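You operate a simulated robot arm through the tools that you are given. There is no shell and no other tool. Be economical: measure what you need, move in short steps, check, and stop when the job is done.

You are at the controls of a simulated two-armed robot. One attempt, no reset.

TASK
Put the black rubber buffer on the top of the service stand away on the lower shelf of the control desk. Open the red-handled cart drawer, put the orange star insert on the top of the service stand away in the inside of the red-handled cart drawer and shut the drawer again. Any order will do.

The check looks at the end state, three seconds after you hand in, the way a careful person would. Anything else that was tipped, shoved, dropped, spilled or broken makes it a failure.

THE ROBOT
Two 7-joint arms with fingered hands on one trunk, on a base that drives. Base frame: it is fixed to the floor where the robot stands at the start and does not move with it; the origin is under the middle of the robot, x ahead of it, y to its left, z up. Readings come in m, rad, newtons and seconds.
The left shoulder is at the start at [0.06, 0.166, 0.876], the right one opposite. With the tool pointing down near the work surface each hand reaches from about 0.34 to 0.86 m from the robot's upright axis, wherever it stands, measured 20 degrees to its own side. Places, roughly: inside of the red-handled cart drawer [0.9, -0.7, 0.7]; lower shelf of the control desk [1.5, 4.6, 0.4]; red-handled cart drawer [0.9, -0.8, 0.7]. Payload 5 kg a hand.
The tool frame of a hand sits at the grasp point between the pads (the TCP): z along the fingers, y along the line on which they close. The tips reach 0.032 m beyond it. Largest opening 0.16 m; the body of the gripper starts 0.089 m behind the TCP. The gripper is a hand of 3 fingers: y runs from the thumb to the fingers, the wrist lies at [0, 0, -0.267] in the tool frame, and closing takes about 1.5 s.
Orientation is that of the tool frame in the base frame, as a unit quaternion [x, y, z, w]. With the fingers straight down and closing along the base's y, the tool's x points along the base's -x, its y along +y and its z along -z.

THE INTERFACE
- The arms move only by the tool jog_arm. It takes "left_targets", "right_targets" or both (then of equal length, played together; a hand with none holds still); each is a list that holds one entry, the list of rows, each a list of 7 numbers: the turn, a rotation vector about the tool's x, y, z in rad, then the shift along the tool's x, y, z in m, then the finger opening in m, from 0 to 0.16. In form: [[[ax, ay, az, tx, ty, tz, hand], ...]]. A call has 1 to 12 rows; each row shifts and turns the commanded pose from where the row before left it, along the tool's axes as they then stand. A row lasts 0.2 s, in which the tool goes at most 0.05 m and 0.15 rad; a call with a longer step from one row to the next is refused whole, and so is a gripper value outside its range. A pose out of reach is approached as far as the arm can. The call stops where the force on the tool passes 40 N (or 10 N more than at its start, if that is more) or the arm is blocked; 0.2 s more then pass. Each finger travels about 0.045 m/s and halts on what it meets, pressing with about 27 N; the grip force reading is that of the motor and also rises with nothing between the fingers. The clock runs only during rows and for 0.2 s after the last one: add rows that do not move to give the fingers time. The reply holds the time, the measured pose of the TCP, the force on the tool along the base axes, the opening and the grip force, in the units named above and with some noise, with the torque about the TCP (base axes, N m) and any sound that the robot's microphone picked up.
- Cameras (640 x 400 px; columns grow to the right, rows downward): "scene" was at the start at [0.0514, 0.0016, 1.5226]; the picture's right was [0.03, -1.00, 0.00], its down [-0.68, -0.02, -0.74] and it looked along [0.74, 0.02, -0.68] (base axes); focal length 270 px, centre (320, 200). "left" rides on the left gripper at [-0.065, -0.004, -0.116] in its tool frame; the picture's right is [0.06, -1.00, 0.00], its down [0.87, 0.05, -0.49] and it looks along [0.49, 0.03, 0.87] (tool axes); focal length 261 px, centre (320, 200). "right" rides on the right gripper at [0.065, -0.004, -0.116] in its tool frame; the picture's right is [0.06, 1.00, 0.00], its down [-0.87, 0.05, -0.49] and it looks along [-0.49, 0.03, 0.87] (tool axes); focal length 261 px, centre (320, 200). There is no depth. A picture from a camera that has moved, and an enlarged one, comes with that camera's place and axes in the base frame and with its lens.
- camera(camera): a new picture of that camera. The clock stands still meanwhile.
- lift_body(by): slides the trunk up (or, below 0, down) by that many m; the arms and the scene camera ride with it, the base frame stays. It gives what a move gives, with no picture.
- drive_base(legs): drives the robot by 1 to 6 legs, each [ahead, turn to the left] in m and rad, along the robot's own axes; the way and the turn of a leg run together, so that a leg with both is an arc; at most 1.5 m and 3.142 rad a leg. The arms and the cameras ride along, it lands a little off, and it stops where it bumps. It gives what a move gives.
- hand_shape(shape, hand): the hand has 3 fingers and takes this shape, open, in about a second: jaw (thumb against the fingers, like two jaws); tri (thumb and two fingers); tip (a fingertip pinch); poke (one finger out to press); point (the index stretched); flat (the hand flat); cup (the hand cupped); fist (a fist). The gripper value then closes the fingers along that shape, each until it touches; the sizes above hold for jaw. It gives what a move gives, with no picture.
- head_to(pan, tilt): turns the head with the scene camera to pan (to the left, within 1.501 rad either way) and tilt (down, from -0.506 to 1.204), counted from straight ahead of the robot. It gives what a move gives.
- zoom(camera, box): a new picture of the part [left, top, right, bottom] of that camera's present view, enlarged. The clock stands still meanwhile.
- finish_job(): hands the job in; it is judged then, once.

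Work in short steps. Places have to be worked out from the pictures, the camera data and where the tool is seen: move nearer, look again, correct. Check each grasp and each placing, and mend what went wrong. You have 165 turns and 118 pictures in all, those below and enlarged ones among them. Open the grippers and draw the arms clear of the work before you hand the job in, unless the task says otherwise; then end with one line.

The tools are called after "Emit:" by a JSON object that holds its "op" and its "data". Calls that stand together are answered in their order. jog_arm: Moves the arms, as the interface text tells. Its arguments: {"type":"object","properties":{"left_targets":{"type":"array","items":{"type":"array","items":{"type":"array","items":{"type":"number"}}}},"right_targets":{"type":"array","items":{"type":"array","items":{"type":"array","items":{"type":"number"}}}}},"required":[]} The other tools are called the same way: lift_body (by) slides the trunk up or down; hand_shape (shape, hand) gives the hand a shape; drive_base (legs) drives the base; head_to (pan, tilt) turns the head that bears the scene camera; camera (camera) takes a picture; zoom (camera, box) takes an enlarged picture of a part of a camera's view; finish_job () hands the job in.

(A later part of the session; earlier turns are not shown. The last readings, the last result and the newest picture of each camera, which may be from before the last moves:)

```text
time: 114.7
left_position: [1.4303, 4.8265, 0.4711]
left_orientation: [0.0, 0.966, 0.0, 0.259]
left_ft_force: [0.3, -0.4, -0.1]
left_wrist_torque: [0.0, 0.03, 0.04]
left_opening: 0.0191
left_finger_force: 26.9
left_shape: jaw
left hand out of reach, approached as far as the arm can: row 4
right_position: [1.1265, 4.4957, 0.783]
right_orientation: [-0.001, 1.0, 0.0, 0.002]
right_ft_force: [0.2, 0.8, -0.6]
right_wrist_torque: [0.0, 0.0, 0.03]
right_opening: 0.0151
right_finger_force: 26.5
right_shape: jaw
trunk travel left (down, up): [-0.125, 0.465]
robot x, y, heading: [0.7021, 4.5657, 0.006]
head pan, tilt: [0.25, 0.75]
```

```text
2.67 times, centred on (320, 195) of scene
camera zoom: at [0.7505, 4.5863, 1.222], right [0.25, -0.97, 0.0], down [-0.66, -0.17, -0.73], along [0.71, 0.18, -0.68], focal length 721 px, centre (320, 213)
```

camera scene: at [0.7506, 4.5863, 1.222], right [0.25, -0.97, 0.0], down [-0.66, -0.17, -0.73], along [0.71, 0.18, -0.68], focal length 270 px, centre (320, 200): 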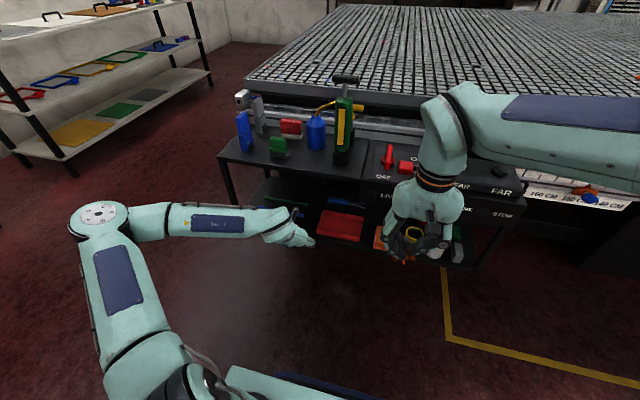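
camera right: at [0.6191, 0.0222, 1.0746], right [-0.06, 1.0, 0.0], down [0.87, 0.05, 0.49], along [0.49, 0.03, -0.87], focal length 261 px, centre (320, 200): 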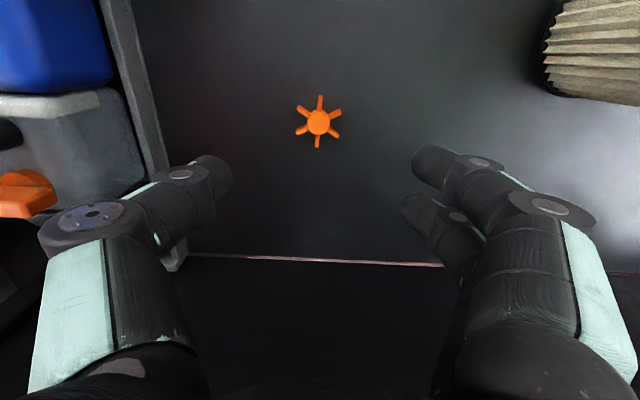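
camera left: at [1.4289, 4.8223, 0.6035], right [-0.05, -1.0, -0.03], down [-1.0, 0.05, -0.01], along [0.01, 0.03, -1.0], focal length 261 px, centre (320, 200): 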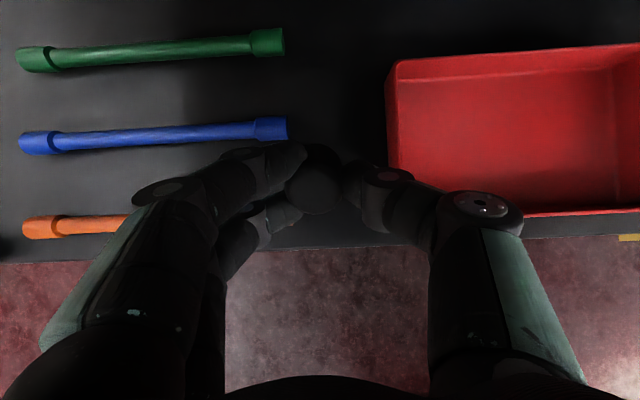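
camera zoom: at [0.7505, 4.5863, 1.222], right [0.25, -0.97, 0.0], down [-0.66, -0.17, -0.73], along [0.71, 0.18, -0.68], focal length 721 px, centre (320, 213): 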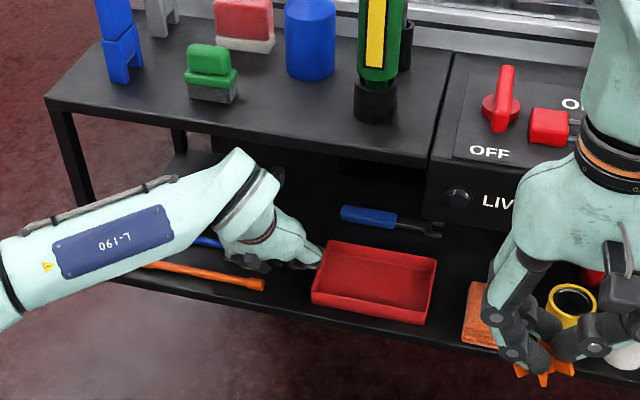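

The hand sits in the gap with some clearance. I'll ease it down and slightly to the right until the buffer touches the shelf.

Emit:
{"op": "jog_arm", "data": {"left_targets": [[[0, 0, 0, 0.0026, -0.004, 0.0053, 0.02], [0, 0, 0, 0.0026, -0.004, 0.0053, 0.02], [0, 0, 0, 0.0, 0, 0.005, 0.02], [0, 0, 0, 0, 0, 0, 0.02]]]}}

Emit:
{"op": "camera", "data": {"camera": "left"}}

```text
time: 115.7
left_position: [1.4301, 4.8236, 0.4614]
left_orientation: [0.0, 0.965, -0.001, 0.261]
left_ft_force: [-1.0, 0.2, -0.5]
left_wrist_torque: [-0.04, 0.01, 0.0]
left_opening: 0.0193
left_finger_force: 26.8
left_shape: jaw
left hand out of reach, approached as far as the arm can: row 2
right_position: [1.1265, 4.4963, 0.7833]
right_orientation: [-0.001, 1.0, 0.0, 0.001]
right_ft_force: [-0.6, -0.5, -0.6]
right_wrist_torque: [0.0, 0.04, 0.01]
right_opening: 0.0148
right_finger_force: 26.9
right_shape: jaw
trunk travel left (down, up): [-0.125, 0.465]
robot x, y, heading: [0.7003, 4.5658, 0.007]
head pan, tilt: [0.25, 0.75]
```

```text
85 pictures are left
camera left: at [1.4291, 4.8197, 0.5936], right [-0.05, -1.0, -0.03], down [-1.0, 0.05, -0.01], along [0.01, 0.03, -1.0], focal length 261 px, centre (320, 200)
```

left: 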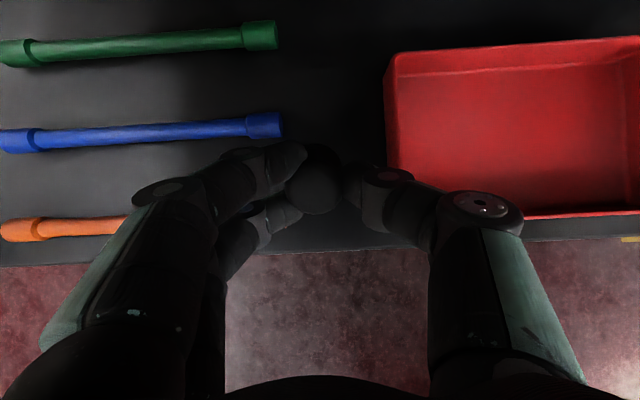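

Clearances still look fine, so I'll keep going down a few millimetres at a time.

Emit:
{"op": "jog_arm", "data": {"left_targets": [[[0, 0, 0, 0.002, -0.003, 0.0035, 0.02], [0, 0, 0, 0.002, -0.002, 0.0035, 0.02], [0, 0, 0, 0.0015, 0, 0.0026, 0.02], [0, 0, 0, 0, 0, 0, 0.02]]]}}

```text
time: 116.7
left_position: [1.429, 4.8227, 0.4553]
left_orientation: [0.001, 0.966, -0.001, 0.26]
left_ft_force: [-0.6, 0.6, 0.5]
left_wrist_torque: [-0.05, 0.0, 0.0]
left_opening: 0.0195
left_finger_force: 26.8
left_shape: jaw
left hand out of reach, approached as far as the arm can: row 1
right_position: [1.1256, 4.4952, 0.7814]
right_orientation: [-0.002, 1.0, 0.0, 0.0]
right_ft_force: [-0.1, 0.1, 0.0]
right_wrist_torque: [0.01, 0.0, -0.01]
right_opening: 0.0148
right_finger_force: 27.1
right_shape: jaw
trunk travel left (down, up): [-0.125, 0.465]
robot x, y, heading: [0.7026, 4.5654, 0.004]
head pan, tilt: [0.25, 0.75]
```

Emit:
{"op": "jog_arm", "data": {"left_targets": [[[0, 0, 0, 0.0015, 0, 0.0026, 0.02], [0, 0, 0, 0.0015, 0, 0.0026, 0.02], [0, 0, 0, 0.0015, 0, 0.0026, 0.02], [0, 0, 0, 0, 0, 0, 0.02]]]}}

Emit:
{"op": "zoom", "data": {"camera": "left", "box": [200, 80, 440, 280]}}

```text
time: 117.7
left_position: [1.4281, 4.8208, 0.4457]
left_orientation: [0.001, 0.966, -0.001, 0.259]
left_ft_force: [0.5, -0.3, 0.4]
left_wrist_torque: [0.01, 0.0, 0.05]
left_opening: 0.0192
left_finger_force: 26.9
left_shape: jaw
right_position: [1.1262, 4.4954, 0.7817]
right_orientation: [-0.002, 1.0, 0.0, 0.0]
right_ft_force: [-0.5, -0.5, -1.3]
right_wrist_torque: [0.0, 0.02, 0.0]
right_opening: 0.015
right_finger_force: 27.3
right_shape: jaw
trunk travel left (down, up): [-0.125, 0.465]
robot x, y, heading: [0.7009, 4.564, 0.006]
head pan, tilt: [0.25, 0.75]
```

```text
2.00 times, centred on (320, 180) of left
camera zoom: at [1.4275, 4.8179, 0.5784], right [-0.05, -1.0, -0.03], down [-1.0, 0.05, -0.01], along [0.01, 0.03, -1.0], focal length 521 px, centre (320, 240)
```

zoom: 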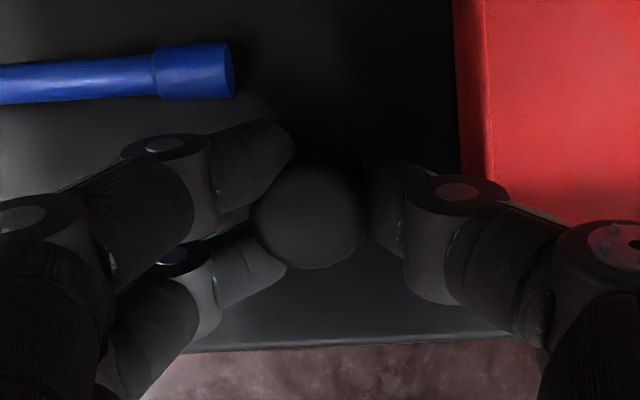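

There's no contact yet, so I'll continue with small downward steps.

Emit:
{"op": "jog_arm", "data": {"left_targets": [[[0, 0, 0, 0.001, 0.001, 0.0018, 0.02], [0, 0, 0, 0.001, 0.001, 0.0018, 0.02], [0, 0, 0, 0, 0, 0, 0.02]]]}}

Emit:
{"op": "zoom", "data": {"camera": "scene", "box": [260, 180, 380, 260]}}

```text
time: 118.5
left_position: [1.429, 4.8212, 0.4441]
left_orientation: [0.0, 0.965, 0.0, 0.261]
left_ft_force: [-0.8, -3.2, 16.2]
left_wrist_torque: [-0.05, -0.07, -0.02]
left_opening: 0.0198
left_finger_force: 27.3
left_shape: jaw
right_position: [1.1265, 4.4947, 0.7827]
right_orientation: [-0.001, 1.0, 0.0, 0.001]
right_ft_force: [-0.5, 0.5, -0.5]
right_wrist_torque: [0.01, 0.0, 0.01]
right_opening: 0.0148
right_finger_force: 27.3
right_shape: jaw
trunk travel left (down, up): [-0.125, 0.465]
robot x, y, heading: [0.7011, 4.5679, 0.006]
head pan, tilt: [0.25, 0.75]
```

```text
5.00 times, centred on (320, 220) of scene
camera zoom: at [0.7493, 4.5858, 1.2222], right [0.25, -0.97, 0.0], down [-0.66, -0.17, -0.73], along [0.71, 0.18, -0.68], focal length 1352 px, centre (320, 100)
```

zoom: 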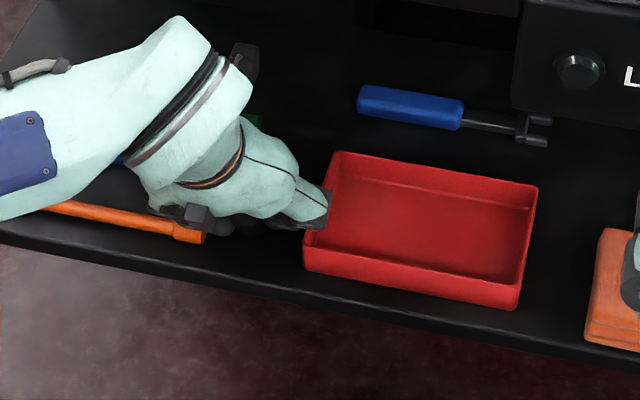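

The 16 N of upward force with almost no torque means the buffer itself is on the shelf. I'll ease up 1 mm and open slightly.

Emit:
{"op": "jog_arm", "data": {"left_targets": [[[0, 0, 0, -0.0005, 0, -0.0009, 0.02], [0, 0, 0, 0, 0.001, 0, 0.024], [0, 0, 0, 0, 0.001, 0, 0.028], [0, 0, 0, 0, 0.001, 0, 0.03], [0, 0, 0, 0, 0, 0, 0.03]]]}}

Emit:
{"op": "zoom", "data": {"camera": "left", "box": [200, 80, 440, 280]}}

```text
time: 119.7
left_position: [1.429, 4.8269, 0.4414]
left_orientation: [-0.001, 0.966, 0.0, 0.259]
left_ft_force: [0.2, 0.0, 0.1]
left_wrist_torque: [-0.01, 0.0, -0.01]
left_opening: 0.0296
left_finger_force: 0.0
left_shape: jaw
right_position: [1.1259, 4.4959, 0.7821]
right_orientation: [-0.002, 1.0, 0.0, 0.001]
right_ft_force: [0.0, -0.3, -0.3]
right_wrist_torque: [0.0, -0.01, -0.01]
right_opening: 0.0151
right_finger_force: 27.6
right_shape: jaw
trunk travel left (down, up): [-0.125, 0.465]
robot x, y, heading: [0.7047, 4.5656, 0.002]
head pan, tilt: [0.25, 0.75]
```

```text
2.00 times, centred on (320, 180) of left
camera zoom: at [1.4284, 4.8225, 0.5738], right [-0.05, -1.0, -0.03], down [-1.0, 0.05, -0.01], along [0.01, 0.03, -1.0], focal length 521 px, centre (320, 240)
```

zoom: 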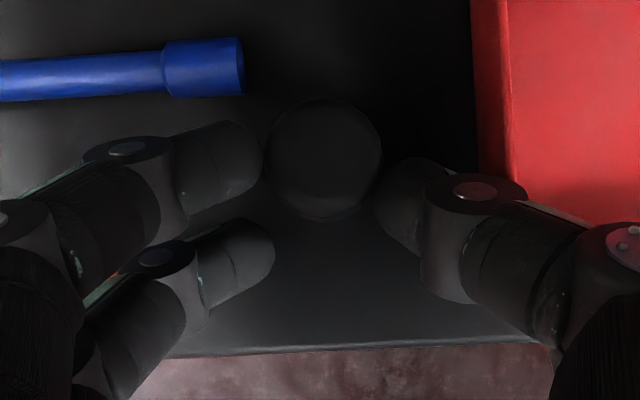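

The buffer is free and standing upright. I'll withdraw straight back (-x) with a slight rise.

Emit:
{"op": "jog_arm", "data": {"left_targets": [[[0, 0, 0, 0.0077, 0, -0.0067, 0.03], [0, 0, 0, 0.015, 0, -0.0135, 0.03], [0, 0, 0, 0.023, 0, -0.0202, 0.03], [0, 0, 0, 0.03, 0, -0.027, 0.03], [0, 0, 0, 0.03, 0, -0.027, 0.03], [0, 0, 0, 0.03, 0, -0.027, 0.03]]]}}

Emit:
{"op": "zoom", "data": {"camera": "scene", "box": [230, 150, 390, 260]}}

Emit:
{"op": "camera", "data": {"camera": "left"}}

```text
time: 121.1
left_position: [1.2517, 4.8246, 0.4802]
left_orientation: [-0.001, 0.966, 0.0, 0.26]
left_ft_force: [-0.8, 0.0, 0.5]
left_wrist_torque: [0.0, 0.0, 0.02]
left_opening: 0.0297
left_finger_force: 0.1
left_shape: jaw
right_position: [1.1256, 4.4955, 0.782]
right_orientation: [-0.001, 1.0, 0.0, 0.002]
right_ft_force: [-0.4, 0.1, 0.4]
right_wrist_torque: [0.0, 0.02, -0.03]
right_opening: 0.0149
right_finger_force: 26.9
right_shape: jaw
trunk travel left (down, up): [-0.125, 0.465]
robot x, y, heading: [0.6983, 4.5664, 0.008]
head pan, tilt: [0.25, 0.75]
```

```text
3.64 times, centred on (310, 205) of scene
camera zoom: at [0.7506, 4.5863, 1.222], right [0.25, -0.97, 0.0], down [-0.66, -0.17, -0.73], along [0.71, 0.18, -0.68], focal length 984 px, centre (356, 182)
```

zoom: 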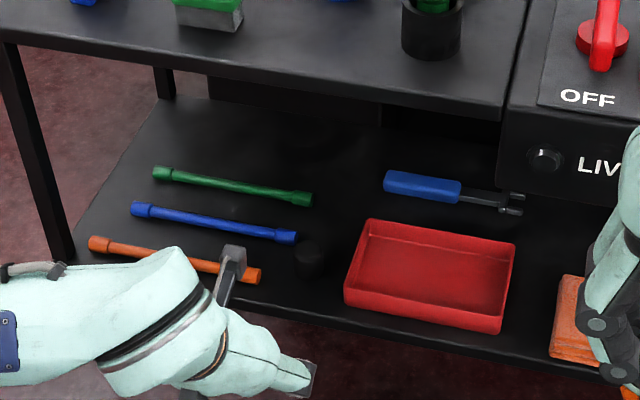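

```text
80 pictures are left
camera left: at [1.251, 4.8211, 0.6123], right [-0.05, -1.0, -0.03], down [-1.0, 0.05, -0.01], along [0.01, 0.03, -1.0], focal length 261 px, centre (320, 200)
```

left: 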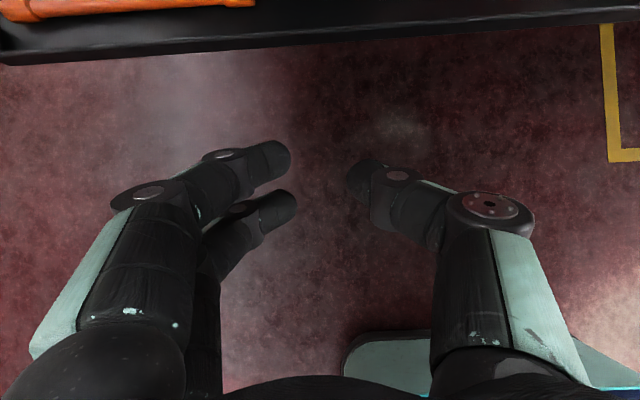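

The buffer stands on the shelf and nothing else has moved. I'll back the base off, straighten the left hand and raise the trunk.

Emit:
{"op": "drive_base", "data": {"legs": [[-0.35, 0]]}}

Emit:
{"op": "jog_arm", "data": {"left_targets": [[[0, 0.131, 0, 0, 0, 0, 0.05], [0, 0.131, 0, 0, 0, 0, 0.07], [0, 0.131, 0, 0, 0, 0, 0.09], [0, 0.131, 0, 0, 0, 0, 0.1], [0, 0, 0, 0, 0, -0.045, 0.1], [0, 0, 0, 0, 0, -0.045, 0.1], [0, 0, 0, 0, 0, -0.045, 0.1], [0, 0, 0, 0, 0, -0.045, 0.1], [0, 0, 0, 0, 0, -0.045, 0.1], [0, 0, 0, 0, 0, -0.045, 0.1], [0, 0, 0, 0, 0, -0.045, 0.1]]]}}

Emit:
{"op": "lift_body", "data": {"by": 0.3}}

```text
time: 123.3
left_position: [0.8968, 4.825, 0.4797]
left_orientation: [-0.003, 0.966, 0.001, 0.26]
left_ft_force: [0.5, -0.2, 0.6]
left_wrist_torque: [-0.01, 0.0, 0.02]
left_opening: 0.03
left_finger_force: 0.0
left_shape: jaw
right_position: [0.7712, 4.4945, 0.7813]
right_orientation: [-0.004, 1.0, 0.0, 0.001]
right_ft_force: [0.5, -0.2, -0.4]
right_wrist_torque: [0.0, -0.01, 0.0]
right_opening: 0.0151
right_finger_force: 27.0
right_shape: jaw
trunk travel left (down, up): [-0.125, 0.465]
robot x, y, heading: [0.3491, 4.564, 0.008]
head pan, tilt: [0.25, 0.75]
```

```text
time: 125.8
left_position: [0.8872, 4.8607, 0.7687]
left_orientation: [-0.016, 1.0, -0.011, 0.01]
left_ft_force: [-0.1, 0.5, 0.0]
left_wrist_torque: [-0.06, -0.01, -0.02]
left_opening: 0.0996
left_finger_force: 0.1
left_shape: jaw
left hand out of reach, approached as far as the arm can: row 7, 8, 9, 10, 11
right_position: [0.7729, 4.4953, 0.7822]
right_orientation: [-0.004, 1.0, 0.0, 0.0]
right_ft_force: [0.5, 0.8, -0.1]
right_wrist_torque: [-0.01, 0.0, 0.0]
right_opening: 0.0151
right_finger_force: 27.1
right_shape: jaw
trunk travel left (down, up): [-0.125, 0.465]
robot x, y, heading: [0.3488, 4.5658, 0.01]
head pan, tilt: [0.25, 0.75]
```

```text
time: 128.8
left_position: [0.8871, 4.8594, 1.069]
left_orientation: [-0.016, 1.0, -0.009, 0.009]
left_ft_force: [-0.1, -1.2, -0.7]
left_wrist_torque: [0.01, -0.01, -0.01]
left_opening: 0.0996
left_finger_force: 0.1
left_shape: jaw
right_position: [0.7727, 4.4955, 1.0826]
right_orientation: [-0.005, 1.0, 0.0, 0.001]
right_ft_force: [-0.2, 0.0, -0.3]
right_wrist_torque: [-0.02, 0.0, -0.01]
right_opening: 0.0149
right_finger_force: 27.5
right_shape: jaw
trunk travel left (down, up): [-0.425, 0.165]
robot x, y, heading: [0.345, 4.5663, 0.009]
head pan, tilt: [0.25, 0.75]
```

The base goes back by the same route, heading south and keeping between the pallet and the gauge table.

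Emit:
{"op": "drive_base", "data": {"legs": [[0, -1.716], [1.35, 0], [1.35, 0]]}}

```text
time: 146.2
left_position: [0.2435, 1.2734, 1.0691]
left_orientation: [0.728, 0.685, -0.013, -0.001]
left_ft_force: [0.2, 0.4, 0.2]
left_wrist_torque: [0.01, -0.01, 0.01]
left_opening: 0.0994
left_finger_force: 0.2
left_shape: jaw
right_position: [-0.1084, 1.4233, 1.0814]
right_orientation: [0.737, 0.676, 0.0, 0.001]
right_ft_force: [-0.1, 0.3, 0.2]
right_wrist_torque: [0.03, -0.05, 0.02]
right_opening: 0.015
right_finger_force: 27.2
right_shape: jaw
trunk travel left (down, up): [-0.425, 0.165]
robot x, y, heading: [0.0031, 1.8368, -1.654]
head pan, tilt: [0.25, 0.75]
```

Emit:
{"op": "drive_base", "data": {"legs": [[0, -0.077], [1.25, 0], [0, 0.16], [1.25, 0], [1.2, 0]]}}

```text
time: 165.3
left_position: [0.1586, -2.3962, 1.0695]
left_orientation: [0.696, 0.718, -0.013, 0.0]
left_ft_force: [0.7, -0.5, -0.7]
left_wrist_torque: [-0.02, -0.01, 0.01]
left_opening: 0.0999
left_finger_force: 0.1
left_shape: jaw
right_position: [-0.2066, -2.2794, 1.0811]
right_orientation: [0.705, 0.709, 0.0, 0.001]
right_ft_force: [0.7, 0.4, 0.1]
right_wrist_torque: [0.01, 0.02, 0.01]
right_opening: 0.0148
right_finger_force: 27.6
right_shape: jaw
trunk travel left (down, up): [-0.425, 0.165]
robot x, y, heading: [-0.1347, -1.8516, -1.562]
head pan, tilt: [0.25, 0.75]
```

Emit:
{"op": "drive_base", "data": {"legs": [[0, 1.555], [1.15, 0], [0, 1.575], [0.22, 0]]}}

Emit:
{"op": "head_to", "data": {"pan": 0.1, "tilt": 0.75}}

Emit:
{"op": "camera", "data": {"camera": "scene"}}

```text
time: 180.1
left_position: [0.7834, -1.1154, 1.0685]
left_orientation: [-0.699, 0.715, 0.0, 0.013]
left_ft_force: [0.5, 0.5, -0.1]
left_wrist_torque: [-0.03, -0.02, -0.03]
left_opening: 0.1
left_finger_force: 0.1
left_shape: jaw
right_position: [1.1402, -1.2525, 1.0822]
right_orientation: [-0.69, 0.723, 0.0, 0.0]
right_ft_force: [-0.1, 0.9, 0.0]
right_wrist_torque: [-0.08, 0.01, -0.01]
right_opening: 0.0146
right_finger_force: 27.1
right_shape: jaw
trunk travel left (down, up): [-0.425, 0.165]
robot x, y, heading: [1.0502, -1.674, 1.527]
head pan, tilt: [0.25, 0.75]
```

```text
time: 180.8
left_position: [0.7823, -1.1162, 1.0696]
left_orientation: [-0.7, 0.714, -0.001, 0.013]
left_ft_force: [-0.3, 0.2, -0.5]
left_wrist_torque: [0.02, -0.01, 0.02]
left_opening: 0.0999
left_finger_force: 0.0
left_shape: jaw
right_position: [1.1408, -1.2507, 1.0826]
right_orientation: [-0.69, 0.724, 0.001, 0.001]
right_ft_force: [-0.1, 0.4, -0.1]
right_wrist_torque: [-0.01, 0.0, -0.01]
right_opening: 0.0148
right_finger_force: 27.1
right_shape: jaw
trunk travel left (down, up): [-0.425, 0.165]
robot x, y, heading: [1.0482, -1.6707, 1.525]
head pan, tilt: [0.099, 0.75]
```

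```text
79 pictures are left
camera scene: at [1.0401, -1.6199, 1.522], right [1.0, 0.05, 0.0], down [0.04, -0.68, -0.73], along [-0.04, 0.73, -0.68], focal length 270 px, centre (320, 200)
```

scene: 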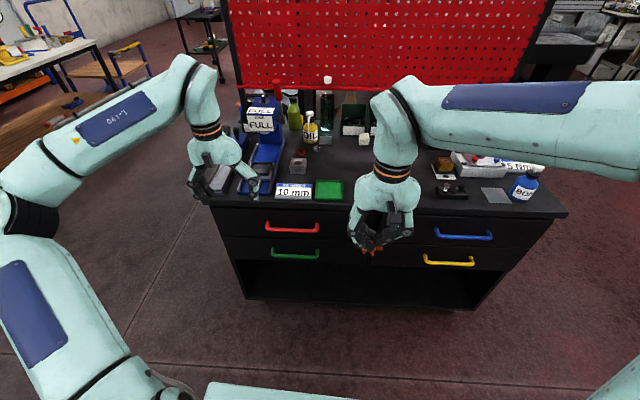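

I'll straighten the base heading, then start pitching the left hand forward for a handle grasp.

Emit:
{"op": "drive_base", "data": {"legs": [[0, 0.045]]}}

Emit:
{"op": "jog_arm", "data": {"left_targets": [[[0, -0.1496, 0, 0, 0, 0, 0.1], [0, -0.1496, 0, 0, 0, 0, 0.1], [0, -0.1496, 0, 0, 0, 0, 0.1], [0, -0.1496, 0, 0, 0, 0, 0.1], [0, -0.1496, 0, 0, 0, 0, 0.1], [0, -0.1496, 0, 0, 0, 0, 0.1], [0, -0.1496, 0, 0, 0, 0, 0.1], [0, 0, 0, 0, 0, 0, 0.1]]]}}

Emit:
{"op": "jog_arm", "data": {"left_targets": [[[0, 0, 0.1428, 0, 0, 0, 0.1], [0, 0, 0.1428, 0, 0, 0, 0.1], [0, 0, 0.1428, 0, 0, 0, 0.1], [0, 0, 0.1428, 0, 0, 0, 0.1], [0, 0, 0.1428, 0, 0, 0, 0.1], [0, 0, 0.1428, 0, 0, 0, 0.1], [0, 0, 0.1428, 0, 0, 0, 0.1], [0, 0, 0.1428, 0, 0, 0, 0.1], [0, 0, 0.1428, 0, 0, 0, 0.1], [0, 0, 0.1428, 0, 0, 0, 0.1], [0, 0, 0.1428, 0, 0, 0, 0.1], [0, 0, 0, 0, 0, 0, 0.1]]]}}

```text
time: 181.6
left_position: [0.7556, -1.1287, 1.0671]
left_orientation: [0.716, -0.698, 0.001, -0.014]
left_ft_force: [-0.9, -0.7, -0.2]
left_wrist_torque: [-0.01, -0.04, 0.0]
left_opening: 0.0997
left_finger_force: 0.1
left_shape: jaw
right_position: [1.1192, -1.248, 1.0806]
right_orientation: [0.707, -0.707, 0.001, -0.001]
right_ft_force: [-0.7, 1.0, 0.1]
right_wrist_torque: [-0.02, -0.05, -0.01]
right_opening: 0.0146
right_finger_force: 26.8
right_shape: jaw
trunk travel left (down, up): [-0.425, 0.165]
robot x, y, heading: [1.0494, -1.6731, 1.569]
head pan, tilt: [0.099, 0.75]
```

```text
time: 183.4
left_position: [0.7583, -1.1297, 1.0687]
left_orientation: [0.619, -0.599, -0.357, -0.361]
left_ft_force: [-0.2, -0.4, 0.0]
left_wrist_torque: [0.01, 0.0, 0.01]
left_opening: 0.1
left_finger_force: 0.1
left_shape: jaw
right_position: [1.1205, -1.2491, 1.0816]
right_orientation: [-0.707, 0.707, 0.0, 0.001]
right_ft_force: [0.5, -0.6, -0.2]
right_wrist_torque: [0.0, 0.0, -0.03]
right_opening: 0.015
right_finger_force: 27.5
right_shape: jaw
trunk travel left (down, up): [-0.425, 0.165]
robot x, y, heading: [1.0452, -1.6704, 1.57]
head pan, tilt: [0.099, 0.75]
```

```text
time: 186.0
left_position: [0.7571, -1.1283, 1.0683]
left_orientation: [-0.015, 0.862, 0.507, 0.002]
left_ft_force: [-0.4, 0.8, -0.9]
left_wrist_torque: [0.02, -0.02, 0.01]
left_opening: 0.0996
left_finger_force: 0.0
left_shape: jaw
right_position: [1.1204, -1.2482, 1.0823]
right_orientation: [0.707, -0.707, 0.0, -0.001]
right_ft_force: [-0.1, -0.5, -0.8]
right_wrist_torque: [0.01, 0.03, -0.01]
right_opening: 0.0146
right_finger_force: 27.0
right_shape: jaw
trunk travel left (down, up): [-0.425, 0.165]
robot x, y, heading: [1.0495, -1.6722, 1.575]
head pan, tilt: [0.099, 0.75]
```

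The hand is pitched 30° below horizontal with the closing axis vertical. I'll bring it in front of the handle and look.

Emit:
{"op": "jog_arm", "data": {"left_targets": [[[0, 0, 0, -0.019, -0.0316, 0.0221, 0.1], [0, 0, 0, -0.019, -0.0316, 0.0221, 0.1], [0, 0, 0, -0.019, -0.0316, 0.0221, 0.1], [0, 0, 0, -0.019, -0.0316, 0.0221, 0.1], [0, 0, 0, -0.019, -0.0316, 0.0221, 0.1], [0, 0, 0, -0.019, -0.0316, 0.0221, 0.1], [0, 0, 0, -0.019, -0.0316, 0.0221, 0.1], [0, 0, 0, 0, 0, 0, 0.1]]]}}

Emit:
{"op": "camera", "data": {"camera": "left"}}

Emit:
{"op": "zoom", "data": {"camera": "scene", "box": [200, 150, 440, 300]}}

```text
time: 187.8
left_position: [0.8422, -1.0659, 0.9561]
left_orientation: [-0.016, 0.864, 0.504, 0.003]
left_ft_force: [-0.7, 0.1, -0.4]
left_wrist_torque: [0.03, 0.01, -0.01]
left_opening: 0.0998
left_finger_force: 0.1
left_shape: jaw
left hand out of reach, approached as far as the arm can: row 1, 2, 3, 4, 5, 6, 7
right_position: [1.121, -1.248, 1.0828]
right_orientation: [-0.707, 0.708, 0.001, 0.0]
right_ft_force: [0.3, 0.0, -0.4]
right_wrist_torque: [0.01, -0.01, 0.02]
right_opening: 0.0147
right_finger_force: 26.9
right_shape: jaw
trunk travel left (down, up): [-0.425, 0.165]
robot x, y, heading: [1.0482, -1.6731, 1.568]
head pan, tilt: [0.099, 0.75]
```

```text
78 pictures are left
camera left: at [0.9099, -1.1671, 1.011], right [-0.03, -0.49, -0.87], down [-0.86, -0.42, 0.27], along [-0.5, 0.76, -0.41], focal length 261 px, centre (320, 200)
```

left: 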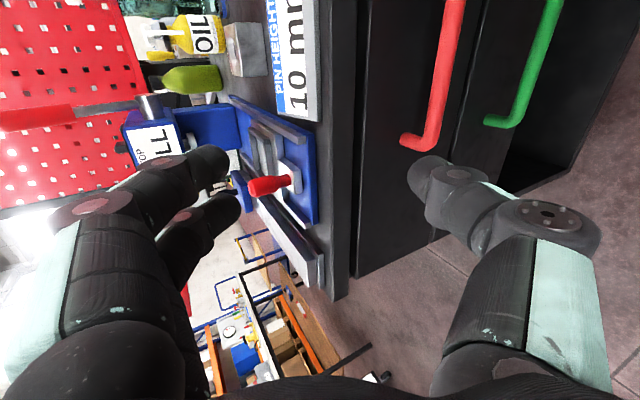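

```text
2.67 times, centred on (320, 225) of scene
camera zoom: at [1.0379, -1.6203, 1.522], right [0.99, 0.1, 0.0], down [0.07, -0.68, -0.73], along [-0.07, 0.73, -0.68], focal length 721 px, centre (320, 133)
```

zoom: 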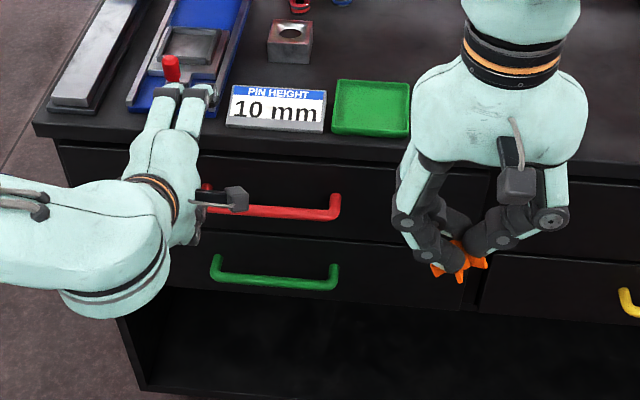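

The handle is near z≈0.75 and y≈-0.95, spanning x from 0.80 to 1.0. The arm can't go lower in this pose, so I'll pull the left hand back and up, move the right hand aside, and then lower the trunk.

Emit:
{"op": "jog_arm", "data": {"left_targets": [[[0, 0, 0, 0, 0.022, -0.035, 0.1], [0, 0, 0, 0, 0.022, -0.035, 0.1], [0, 0, 0, 0, 0.022, -0.035, 0.1], [0, 0, 0, 0, 0, 0, 0.1]]], "right_targets": [[[0, 0, 0, 0, -0.035, -0.03, 0.01], [0, 0, 0, 0, -0.035, -0.03, 0.01], [0, 0, 0, 0, -0.035, -0.03, 0.01], [0, 0, 0, 0, -0.035, -0.03, 0.01]]]}}

```text
time: 188.8
left_position: [0.8417, -1.1235, 1.0609]
left_orientation: [-0.016, 0.862, 0.507, 0.001]
left_ft_force: [-0.5, 0.1, 0.0]
left_wrist_torque: [-0.01, -0.01, 0.03]
left_opening: 0.1002
left_finger_force: 0.1
left_shape: jaw
right_position: [1.2609, -1.2465, 1.2048]
right_orientation: [0.708, -0.707, -0.001, -0.001]
right_ft_force: [0.1, 0.1, 0.1]
right_wrist_torque: [-0.02, 0.02, -0.02]
right_opening: 0.0148
right_finger_force: 26.8
right_shape: jaw
trunk travel left (down, up): [-0.425, 0.165]
robot x, y, heading: [1.0447, -1.6741, 1.574]
head pan, tilt: [0.099, 0.75]
```

Emit:
{"op": "jog_arm", "data": {"left_targets": [[[0, 0, 0, -0.025, 0, 0, 0.09], [0, 0, 0, -0.025, 0, 0, 0.08], [0, 0, 0, 0, 0, 0, 0.08]]]}}

Emit:
{"op": "lift_body", "data": {"by": -0.31}}

Emit:
{"op": "camera", "data": {"camera": "left"}}

Emit:
{"op": "camera", "data": {"camera": "scene"}}

```text
time: 189.6
left_position: [0.8935, -1.1246, 1.0629]
left_orientation: [-0.017, 0.862, 0.507, 0.002]
left_ft_force: [0.0, 0.8, 0.3]
left_wrist_torque: [0.0, 0.01, 0.03]
left_opening: 0.0805
left_finger_force: 0.1
left_shape: jaw
right_position: [1.2599, -1.2473, 1.2033]
right_orientation: [0.707, -0.707, -0.001, -0.001]
right_ft_force: [0.4, -0.7, 0.3]
right_wrist_torque: [-0.03, 0.0, -0.04]
right_opening: 0.015
right_finger_force: 26.7
right_shape: jaw
trunk travel left (down, up): [-0.425, 0.165]
robot x, y, heading: [1.0521, -1.6715, 1.573]
head pan, tilt: [0.099, 0.75]
```

```text
time: 192.7
left_position: [0.8932, -1.124, 0.7527]
left_orientation: [-0.017, 0.861, 0.508, 0.002]
left_ft_force: [-0.3, -0.8, 0.2]
left_wrist_torque: [-0.01, -0.02, -0.03]
left_opening: 0.0805
left_finger_force: 0.0
left_shape: jaw
right_position: [1.2599, -1.2477, 0.8945]
right_orientation: [-0.707, 0.707, 0.0, 0.002]
right_ft_force: [0.0, 0.0, 0.4]
right_wrist_torque: [0.01, -0.01, 0.01]
right_opening: 0.0151
right_finger_force: 27.5
right_shape: jaw
trunk travel left (down, up): [-0.115, 0.475]
robot x, y, heading: [1.05, -1.672, 1.57]
head pan, tilt: [0.099, 0.75]
```

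```text
76 pictures are left
camera left: at [0.9607, -1.2254, 0.8063], right [-0.03, -0.49, -0.87], down [-0.86, -0.43, 0.27], along [-0.5, 0.76, -0.41], focal length 261 px, centre (320, 200)
```

left: 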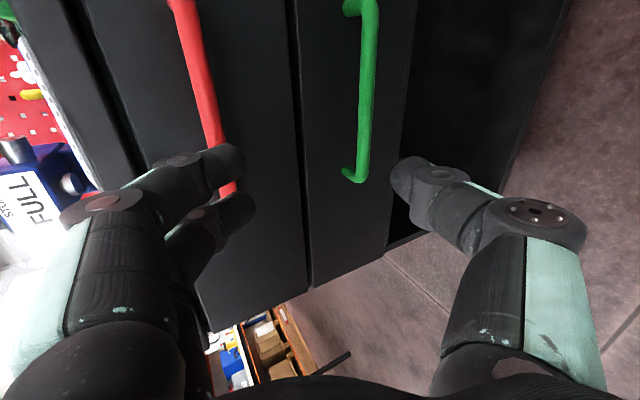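

```text
75 pictures are left
camera scene: at [1.0379, -1.6205, 1.212], right [0.99, 0.1, 0.0], down [0.07, -0.68, -0.73], along [-0.07, 0.73, -0.68], focal length 270 px, centre (320, 200)
```

scene: 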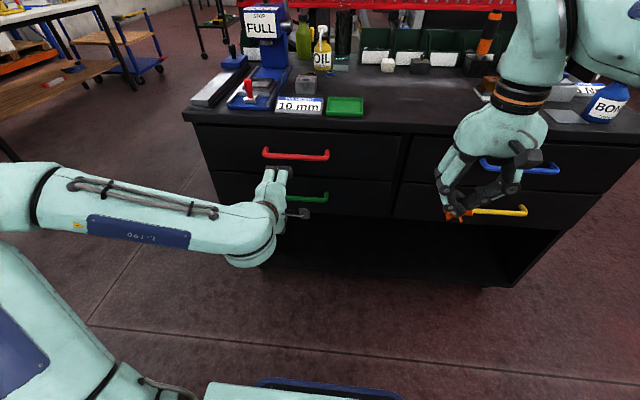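

Combining the views puts the bar at y≈-0.965 and z≈0.773. I'll raise the trunk 2 cm, drive forward to just short of the bar and check.

Emit:
{"op": "lift_body", "data": {"by": 0.02}}

Emit:
{"op": "drive_base", "data": {"legs": [[0.12, 0]]}}

Emit:
{"op": "camera", "data": {"camera": "left"}}

Emit:
{"op": "zoom", "data": {"camera": "scene", "box": [200, 80, 400, 240]}}

```text
time: 193.3
left_position: [0.8924, -1.1247, 0.773]
left_orientation: [-0.016, 0.862, 0.507, 0.002]
left_ft_force: [-1.3, -0.2, 0.2]
left_wrist_torque: [-0.02, 0.01, 0.02]
left_opening: 0.0807
left_finger_force: 0.0
left_shape: jaw
right_position: [1.26, -1.2471, 0.9142]
right_orientation: [0.707, -0.707, 0.0, 0.0]
right_ft_force: [0.5, 0.2, 0.6]
right_wrist_torque: [0.03, -0.01, -0.04]
right_opening: 0.0147
right_finger_force: 26.8
right_shape: jaw
trunk travel left (down, up): [-0.135, 0.455]
robot x, y, heading: [1.0445, -1.6667, 1.573]
head pan, tilt: [0.099, 0.75]
```

```text
time: 194.6
left_position: [0.891, -1.0042, 0.7732]
left_orientation: [-0.017, 0.861, 0.508, 0.0]
left_ft_force: [-0.8, -10.5, 2.7]
left_wrist_torque: [0.42, -0.03, -0.02]
left_opening: 0.0777
left_finger_force: 0.2
left_shape: jaw
right_position: [1.2584, -1.1278, 0.9149]
right_orientation: [0.708, -0.707, -0.001, -0.001]
right_ft_force: [0.1, 0.7, -0.3]
right_wrist_torque: [0.0, -0.02, 0.01]
right_opening: 0.0149
right_finger_force: 27.4
right_shape: jaw
trunk travel left (down, up): [-0.135, 0.455]
robot x, y, heading: [1.0489, -1.5479, 1.573]
head pan, tilt: [0.099, 0.75]
```

```text
74 pictures are left
camera left: at [0.9594, -1.1065, 0.8267], right [-0.03, -0.48, -0.87], down [-0.86, -0.43, 0.27], along [-0.5, 0.76, -0.4], focal length 261 px, centre (320, 200)
```

left: 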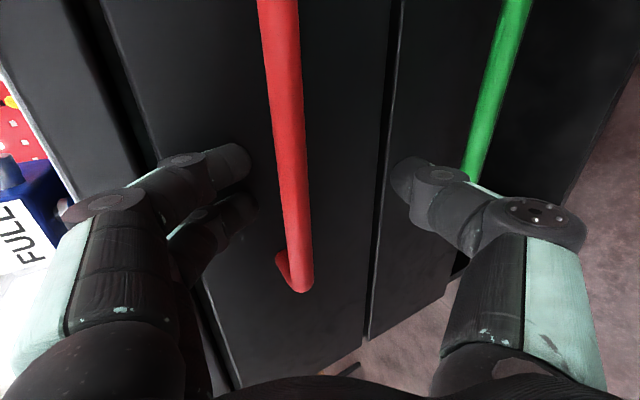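

```text
2.50 times, centred on (300, 160) of scene
camera zoom: at [1.0375, -1.5015, 1.2321], right [0.99, 0.1, 0.0], down [0.07, -0.68, -0.73], along [-0.08, 0.73, -0.68], focal length 676 px, centre (370, 300)
```

zoom: 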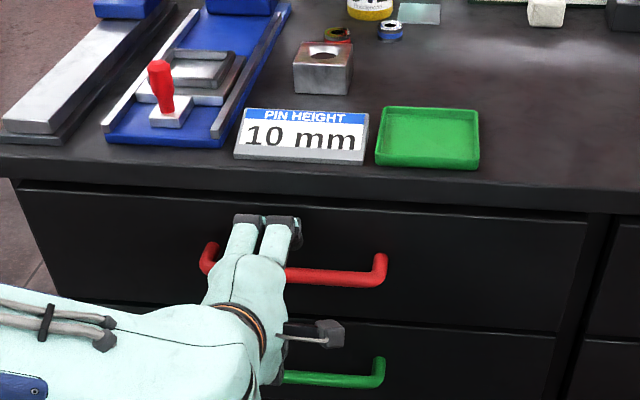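

The upper fingertips touch the drawer face and the bar lies between the fingers, slightly above the TCP. I'll ease back and up a little, then close.

Emit:
{"op": "jog_arm", "data": {"left_targets": [[[0, 0, 0, 0, 0.006, -0.006, 0.075], [0, 0, 0, 0, 0, 0, 0.05], [0, 0, 0, 0, 0, 0, 0.02], [0, 0, 0, 0, 0, 0, 0.0], [0, 0, 0, 0, 0, 0, 0.0], [0, 0, 0, 0, 0, 0, 0.0], [0, 0, 0, 0, 0, 0, 0.0], [0, 0, 0, 0, 0, 0, 0.0], [0, 0, 0, 0, 0, 0, 0.0]]]}}

Emit:
{"op": "camera", "data": {"camera": "left"}}

```text
time: 196.6
left_position: [0.8917, -1.0067, 0.7822]
left_orientation: [-0.017, 0.861, 0.507, 0.001]
left_ft_force: [0.5, 2.9, -1.4]
left_wrist_torque: [-0.04, 0.04, -0.01]
left_opening: 0.0104
left_finger_force: 26.3
left_shape: jaw
right_position: [1.2588, -1.1261, 0.9138]
right_orientation: [0.708, -0.706, 0.0, 0.0]
right_ft_force: [0.1, 0.1, -0.6]
right_wrist_torque: [0.02, -0.04, 0.02]
right_opening: 0.0148
right_finger_force: 27.5
right_shape: jaw
trunk travel left (down, up): [-0.135, 0.455]
robot x, y, heading: [1.0485, -1.5554, 1.574]
head pan, tilt: [0.099, 0.75]
```

```text
72 pictures are left
camera left: at [0.9588, -1.1082, 0.8343], right [-0.03, -0.49, -0.87], down [-0.86, -0.43, 0.27], along [-0.5, 0.76, -0.41], focal length 261 px, centre (320, 200)
```

left: 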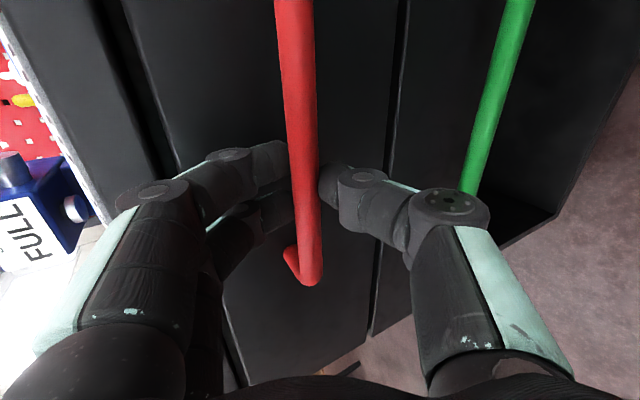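

The bar is gripped. I'll pull the drawer open by driving straight back.

Emit:
{"op": "drive_base", "data": {"legs": [[-0.1, 0]]}}

Emit:
{"op": "camera", "data": {"camera": "scene"}}

```text
time: 197.7
left_position: [0.8916, -1.1082, 0.7809]
left_orientation: [-0.017, 0.861, 0.508, 0.001]
left_ft_force: [-3.3, 0.2, -1.5]
left_wrist_torque: [-0.02, 0.03, 0.08]
left_opening: 0.0101
left_finger_force: 27.2
left_shape: jaw
right_position: [1.2587, -1.2289, 0.9145]
right_orientation: [0.708, -0.707, -0.001, -0.001]
right_ft_force: [-0.1, 0.9, -0.3]
right_wrist_torque: [-0.01, 0.0, 0.02]
right_opening: 0.0145
right_finger_force: 26.8
right_shape: jaw
trunk travel left (down, up): [-0.135, 0.455]
robot x, y, heading: [1.0525, -1.6505, 1.572]
head pan, tilt: [0.099, 0.75]
```

```text
71 pictures are left
camera scene: at [1.0377, -1.6012, 1.232], right [0.99, 0.1, 0.0], down [0.07, -0.68, -0.73], along [-0.07, 0.73, -0.68], focal length 270 px, centre (320, 200)
```

scene: 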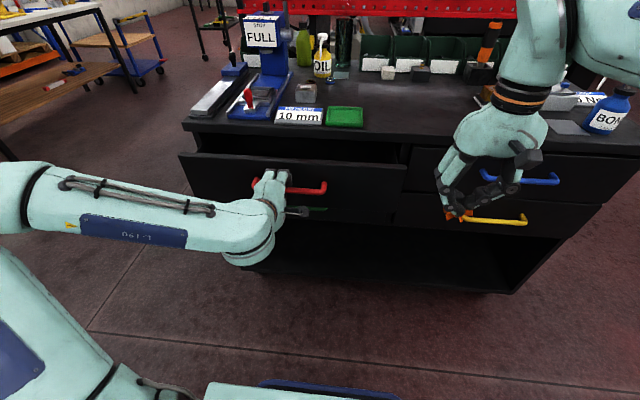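

It opens well, so I'll pull another 0.14 m.

Emit:
{"op": "drive_base", "data": {"legs": [[-0.14, 0]]}}

Emit:
{"op": "camera", "data": {"camera": "scene"}}

```text
time: 199.1
left_position: [0.8916, -1.249, 0.7805]
left_orientation: [-0.017, 0.862, 0.507, 0.001]
left_ft_force: [1.3, -0.6, -2.4]
left_wrist_torque: [0.0, -0.01, -0.05]
left_opening: 0.0101
left_finger_force: 26.9
left_shape: jaw
right_position: [1.2591, -1.3702, 0.9144]
right_orientation: [0.709, -0.706, 0.0, 0.0]
right_ft_force: [0.0, 1.0, -0.1]
right_wrist_torque: [-0.01, 0.02, -0.01]
right_opening: 0.0144
right_finger_force: 26.6
right_shape: jaw
trunk travel left (down, up): [-0.135, 0.455]
robot x, y, heading: [1.0467, -1.7924, 1.575]
head pan, tilt: [0.099, 0.75]
```

```text
70 pictures are left
camera scene: at [1.0383, -1.7431, 1.232], right [0.99, 0.1, 0.0], down [0.07, -0.68, -0.73], along [-0.08, 0.73, -0.68], focal length 270 px, centre (320, 200)
```

scene: 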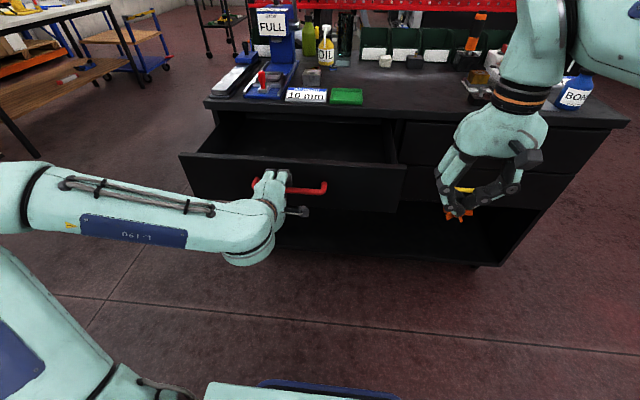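

The drawer is open about 0.24 m. The left hand keeps hold of the handle while the right hand brings the star over the open drawer.

Emit:
{"op": "jog_arm", "data": {"right_targets": [[[0, 0, 0, -0.0333, 0.02, -0.0033, 0.01], [0, 0, 0, -0.0333, 0.02, -0.0033, 0.01], [0, 0, 0, -0.0333, 0.025, -0.0033, 0.01], [0, 0, 0, -0.0333, 0.03, -0.0033, 0.01], [0, 0, 0, -0.0333, 0.036, -0.0033, 0.01], [0, 0, 0, -0.0333, 0.036, -0.0033, 0.01], [0, 0, 0, -0.0333, 0.036, -0.0033, 0.01], [0, 0, 0, -0.0333, 0.036, -0.0033, 0.01], [0, 0, 0, -0.0333, 0.036, -0.0033, 0.01], [0, 0, 0, 0, 0, 0, 0.01]]]}}

Emit:
{"op": "camera", "data": {"camera": "right"}}

Emit:
{"op": "camera", "data": {"camera": "scene"}}

```text
time: 201.2
left_position: [0.8914, -1.2495, 0.7806]
left_orientation: [-0.018, 0.862, 0.506, 0.0]
left_ft_force: [1.0, -0.5, -2.5]
left_wrist_torque: [-0.03, 0.02, -0.07]
left_opening: 0.0099
left_finger_force: 27.4
left_shape: jaw
right_position: [1.0486, -1.1528, 0.9158]
right_orientation: [0.708, -0.706, -0.002, -0.002]
right_ft_force: [0.6, 0.4, -1.2]
right_wrist_torque: [-0.04, 0.01, 0.0]
right_opening: 0.0147
right_finger_force: 27.3
right_shape: jaw
right hand out of reach, approached as far as the arm can: row 7, 8, 9
trunk travel left (down, up): [-0.135, 0.455]
robot x, y, heading: [1.0514, -1.7971, 1.577]
head pan, tilt: [0.099, 0.75]
```

```text
69 pictures are left
camera right: at [1.0548, -1.2184, 1.0317], right [-1.0, -0.07, 0.0], down [-0.06, 0.87, 0.5], along [-0.03, 0.49, -0.87], focal length 261 px, centre (320, 200)
```

right: 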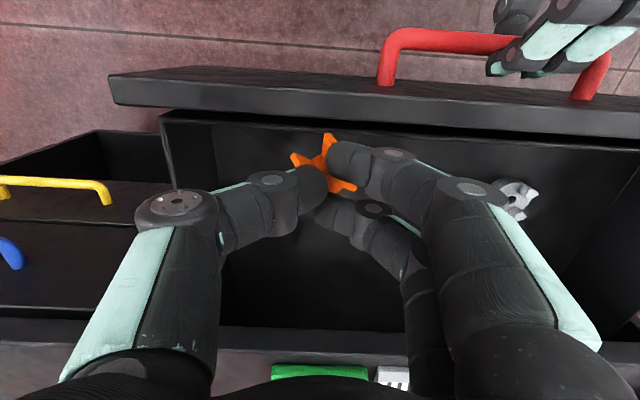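

```text
68 pictures are left
camera scene: at [1.0381, -1.7432, 1.232], right [0.99, 0.1, 0.0], down [0.07, -0.68, -0.73], along [-0.08, 0.73, -0.68], focal length 270 px, centre (320, 200)
```

scene: 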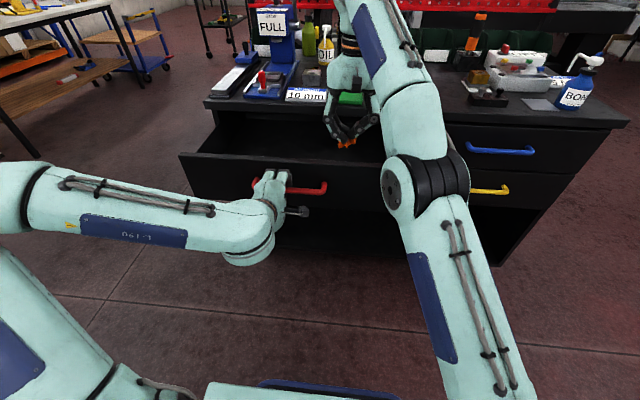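

The star is above the drawer but close to its front wall. I'll move deeper while descending, which keeps the arm within reach.

Emit:
{"op": "jog_arm", "data": {"right_targets": [[[0, 0, 0, -0.01, 0, 0.015, 0.01], [0, 0, 0, -0.014, 0, 0.016, 0.01], [0, 0, 0, -0.014, 0, 0.018, 0.01], [0, 0, 0, -0.014, 0, 0.018, 0.01], [0, 0, 0, 0, 0, 0, 0.01]]]}}

Emit:
{"op": "camera", "data": {"camera": "right"}}

```text
time: 202.4
left_position: [0.8901, -1.2501, 0.7804]
left_orientation: [-0.017, 0.862, 0.507, 0.001]
left_ft_force: [0.9, -0.2, -3.8]
left_wrist_torque: [-0.04, 0.06, -0.07]
left_opening: 0.0099
left_finger_force: 26.7
left_shape: jaw
right_position: [1.0513, -1.1231, 0.8754]
right_orientation: [0.709, -0.706, -0.002, 0.0]
right_ft_force: [-0.8, 0.1, 0.9]
right_wrist_torque: [-0.02, -0.01, 0.0]
right_opening: 0.0146
right_finger_force: 26.7
right_shape: jaw
right hand out of reach, approached as far as the arm can: row 2, 4
trunk travel left (down, up): [-0.135, 0.455]
robot x, y, heading: [1.0484, -1.7912, 1.573]
head pan, tilt: [0.099, 0.75]
```

```text
67 pictures are left
camera right: at [1.0565, -1.1884, 0.9895], right [-1.0, -0.07, 0.0], down [-0.06, 0.87, 0.49], along [-0.03, 0.49, -0.87], focal length 261 px, centre (320, 200)
```

right: 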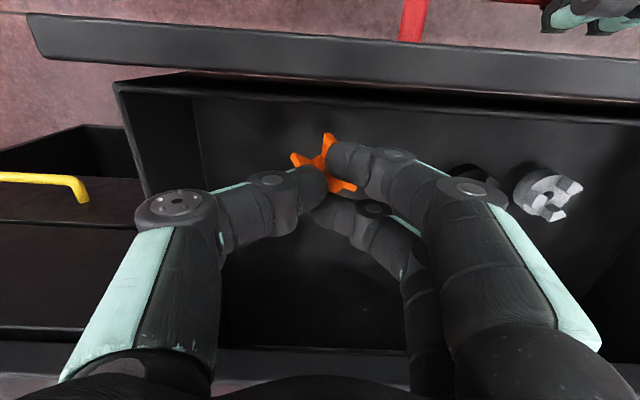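

I can see other parts in the drawer, at x≈0.80 to 0.90 and well clear of the star. I'll lower in steps, moving a little deeper.

Emit:
{"op": "jog_arm", "data": {"right_targets": [[[0, 0, 0, -0.004, 0.004, 0.02, 0.01], [0, 0, 0, -0.008, 0.004, 0.02, 0.01], [0, 0, 0, -0.008, 0.002, 0.02, 0.01], [0, 0, 0, -0.004, 0, 0.015, 0.01], [0, 0, 0, 0, 0, 0, 0.01]]]}}

Emit:
{"op": "camera", "data": {"camera": "right"}}

```text
time: 203.7
left_position: [0.8915, -1.2492, 0.7813]
left_orientation: [-0.018, 0.862, 0.507, 0.0]
left_ft_force: [2.6, 0.4, -3.1]
left_wrist_torque: [-0.04, -0.02, -0.05]
left_opening: 0.0099
left_finger_force: 26.4
left_shape: jaw
right_position: [1.0411, -1.1006, 0.7996]
right_orientation: [0.708, -0.706, 0.0, 0.0]
right_ft_force: [0.9, 0.5, -0.2]
right_wrist_torque: [-0.01, -0.02, -0.01]
right_opening: 0.0148
right_finger_force: 27.3
right_shape: jaw
trunk travel left (down, up): [-0.135, 0.455]
robot x, y, heading: [1.0489, -1.7924, 1.572]
head pan, tilt: [0.099, 0.75]
```

```text
66 pictures are left
camera right: at [1.0452, -1.1654, 0.9151], right [-1.0, -0.07, 0.0], down [-0.06, 0.87, 0.49], along [-0.03, 0.49, -0.87], focal length 261 px, centre (320, 200)
```

right: 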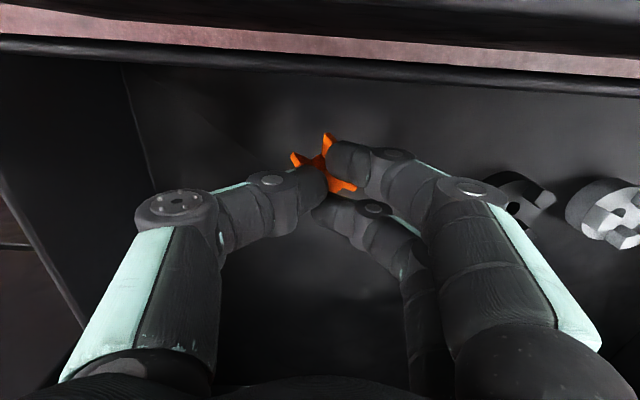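

Emit:
{"op": "jog_arm", "data": {"right_targets": [[[0, 0, 0, 0, 0, 0.015, 0.01], [0, 0, 0, 0, 0, 0.012, 0.01], [0, 0, 0, 0, 0, 0.01, 0.01], [0, 0, 0, 0, 0, 0.006, 0.01], [0, 0, 0, 0, 0, 0, 0.01]]]}}

Emit:
{"op": "camera", "data": {"camera": "right"}}

```text
time: 204.8
left_position: [0.8917, -1.2509, 0.78]
left_orientation: [-0.017, 0.862, 0.506, 0.001]
left_ft_force: [-0.8, 2.1, -4.3]
left_wrist_torque: [-0.06, 0.01, 0.04]
left_opening: 0.0098
left_finger_force: 27.2
left_shape: jaw
right_position: [1.0409, -1.1009, 0.7583]
right_orientation: [0.707, -0.707, 0.0, 0.0]
right_ft_force: [4.7, -2.1, 6.7]
right_wrist_torque: [-0.03, -0.08, -0.06]
right_opening: 0.0154
right_finger_force: 27.4
right_shape: jaw
trunk travel left (down, up): [-0.135, 0.455]
robot x, y, heading: [1.0493, -1.7959, 1.575]
head pan, tilt: [0.099, 0.75]
```

```text
65 pictures are left
camera right: at [1.0467, -1.1657, 0.8738], right [-1.0, -0.06, 0.0], down [-0.06, 0.87, 0.49], along [-0.03, 0.49, -0.87], focal length 261 px, centre (320, 200)
```

right: 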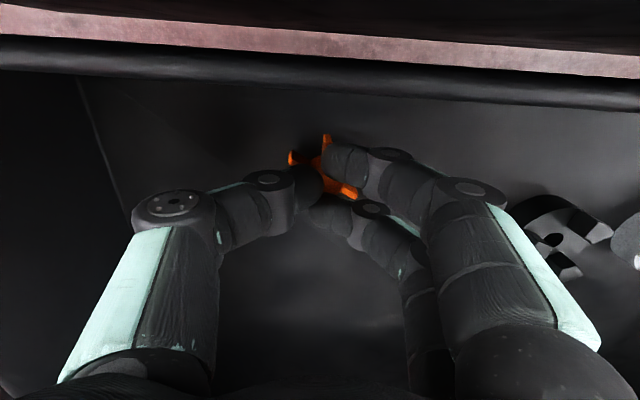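

The star is touching the drawer floor. I'll open gently to release it.

Emit:
{"op": "jog_arm", "data": {"right_targets": [[[0, 0, 0, 0, 0, -0.001, 0.02], [0, 0, 0, 0, 0, 0, 0.03], [0, 0, 0, 0, 0, 0, 0.04], [0, 0, 0, 0, 0, 0, 0.045], [0, 0, 0, 0, 0, 0, 0.045], [0, 0, 0, 0, 0, 0, 0.045]]]}}

Emit:
{"op": "camera", "data": {"camera": "right"}}

```text
time: 206.2
left_position: [0.8901, -1.2502, 0.7812]
left_orientation: [-0.018, 0.862, 0.507, 0.001]
left_ft_force: [-0.3, 2.1, -6.0]
left_wrist_torque: [-0.1, 0.01, -0.03]
left_opening: 0.0097
left_finger_force: 26.4
left_shape: jaw
right_position: [1.0426, -1.1007, 0.7606]
right_orientation: [0.709, -0.706, -0.001, -0.001]
right_ft_force: [2.7, 0.2, 13.4]
right_wrist_torque: [0.02, 0.21, 0.01]
right_opening: 0.0426
right_finger_force: 0.0
right_shape: jaw
trunk travel left (down, up): [-0.135, 0.455]
robot x, y, heading: [1.0469, -1.7934, 1.574]
head pan, tilt: [0.099, 0.75]
```

```text
64 pictures are left
camera right: at [1.046, -1.1656, 0.875], right [-1.0, -0.07, 0.0], down [-0.06, 0.87, 0.49], along [-0.03, 0.49, -0.87], focal length 261 px, centre (320, 200)
```

right: 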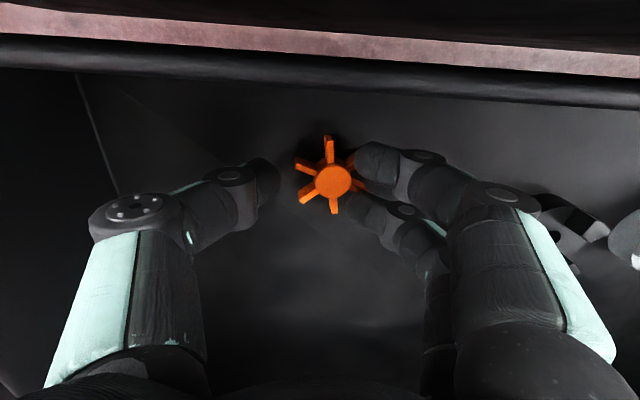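

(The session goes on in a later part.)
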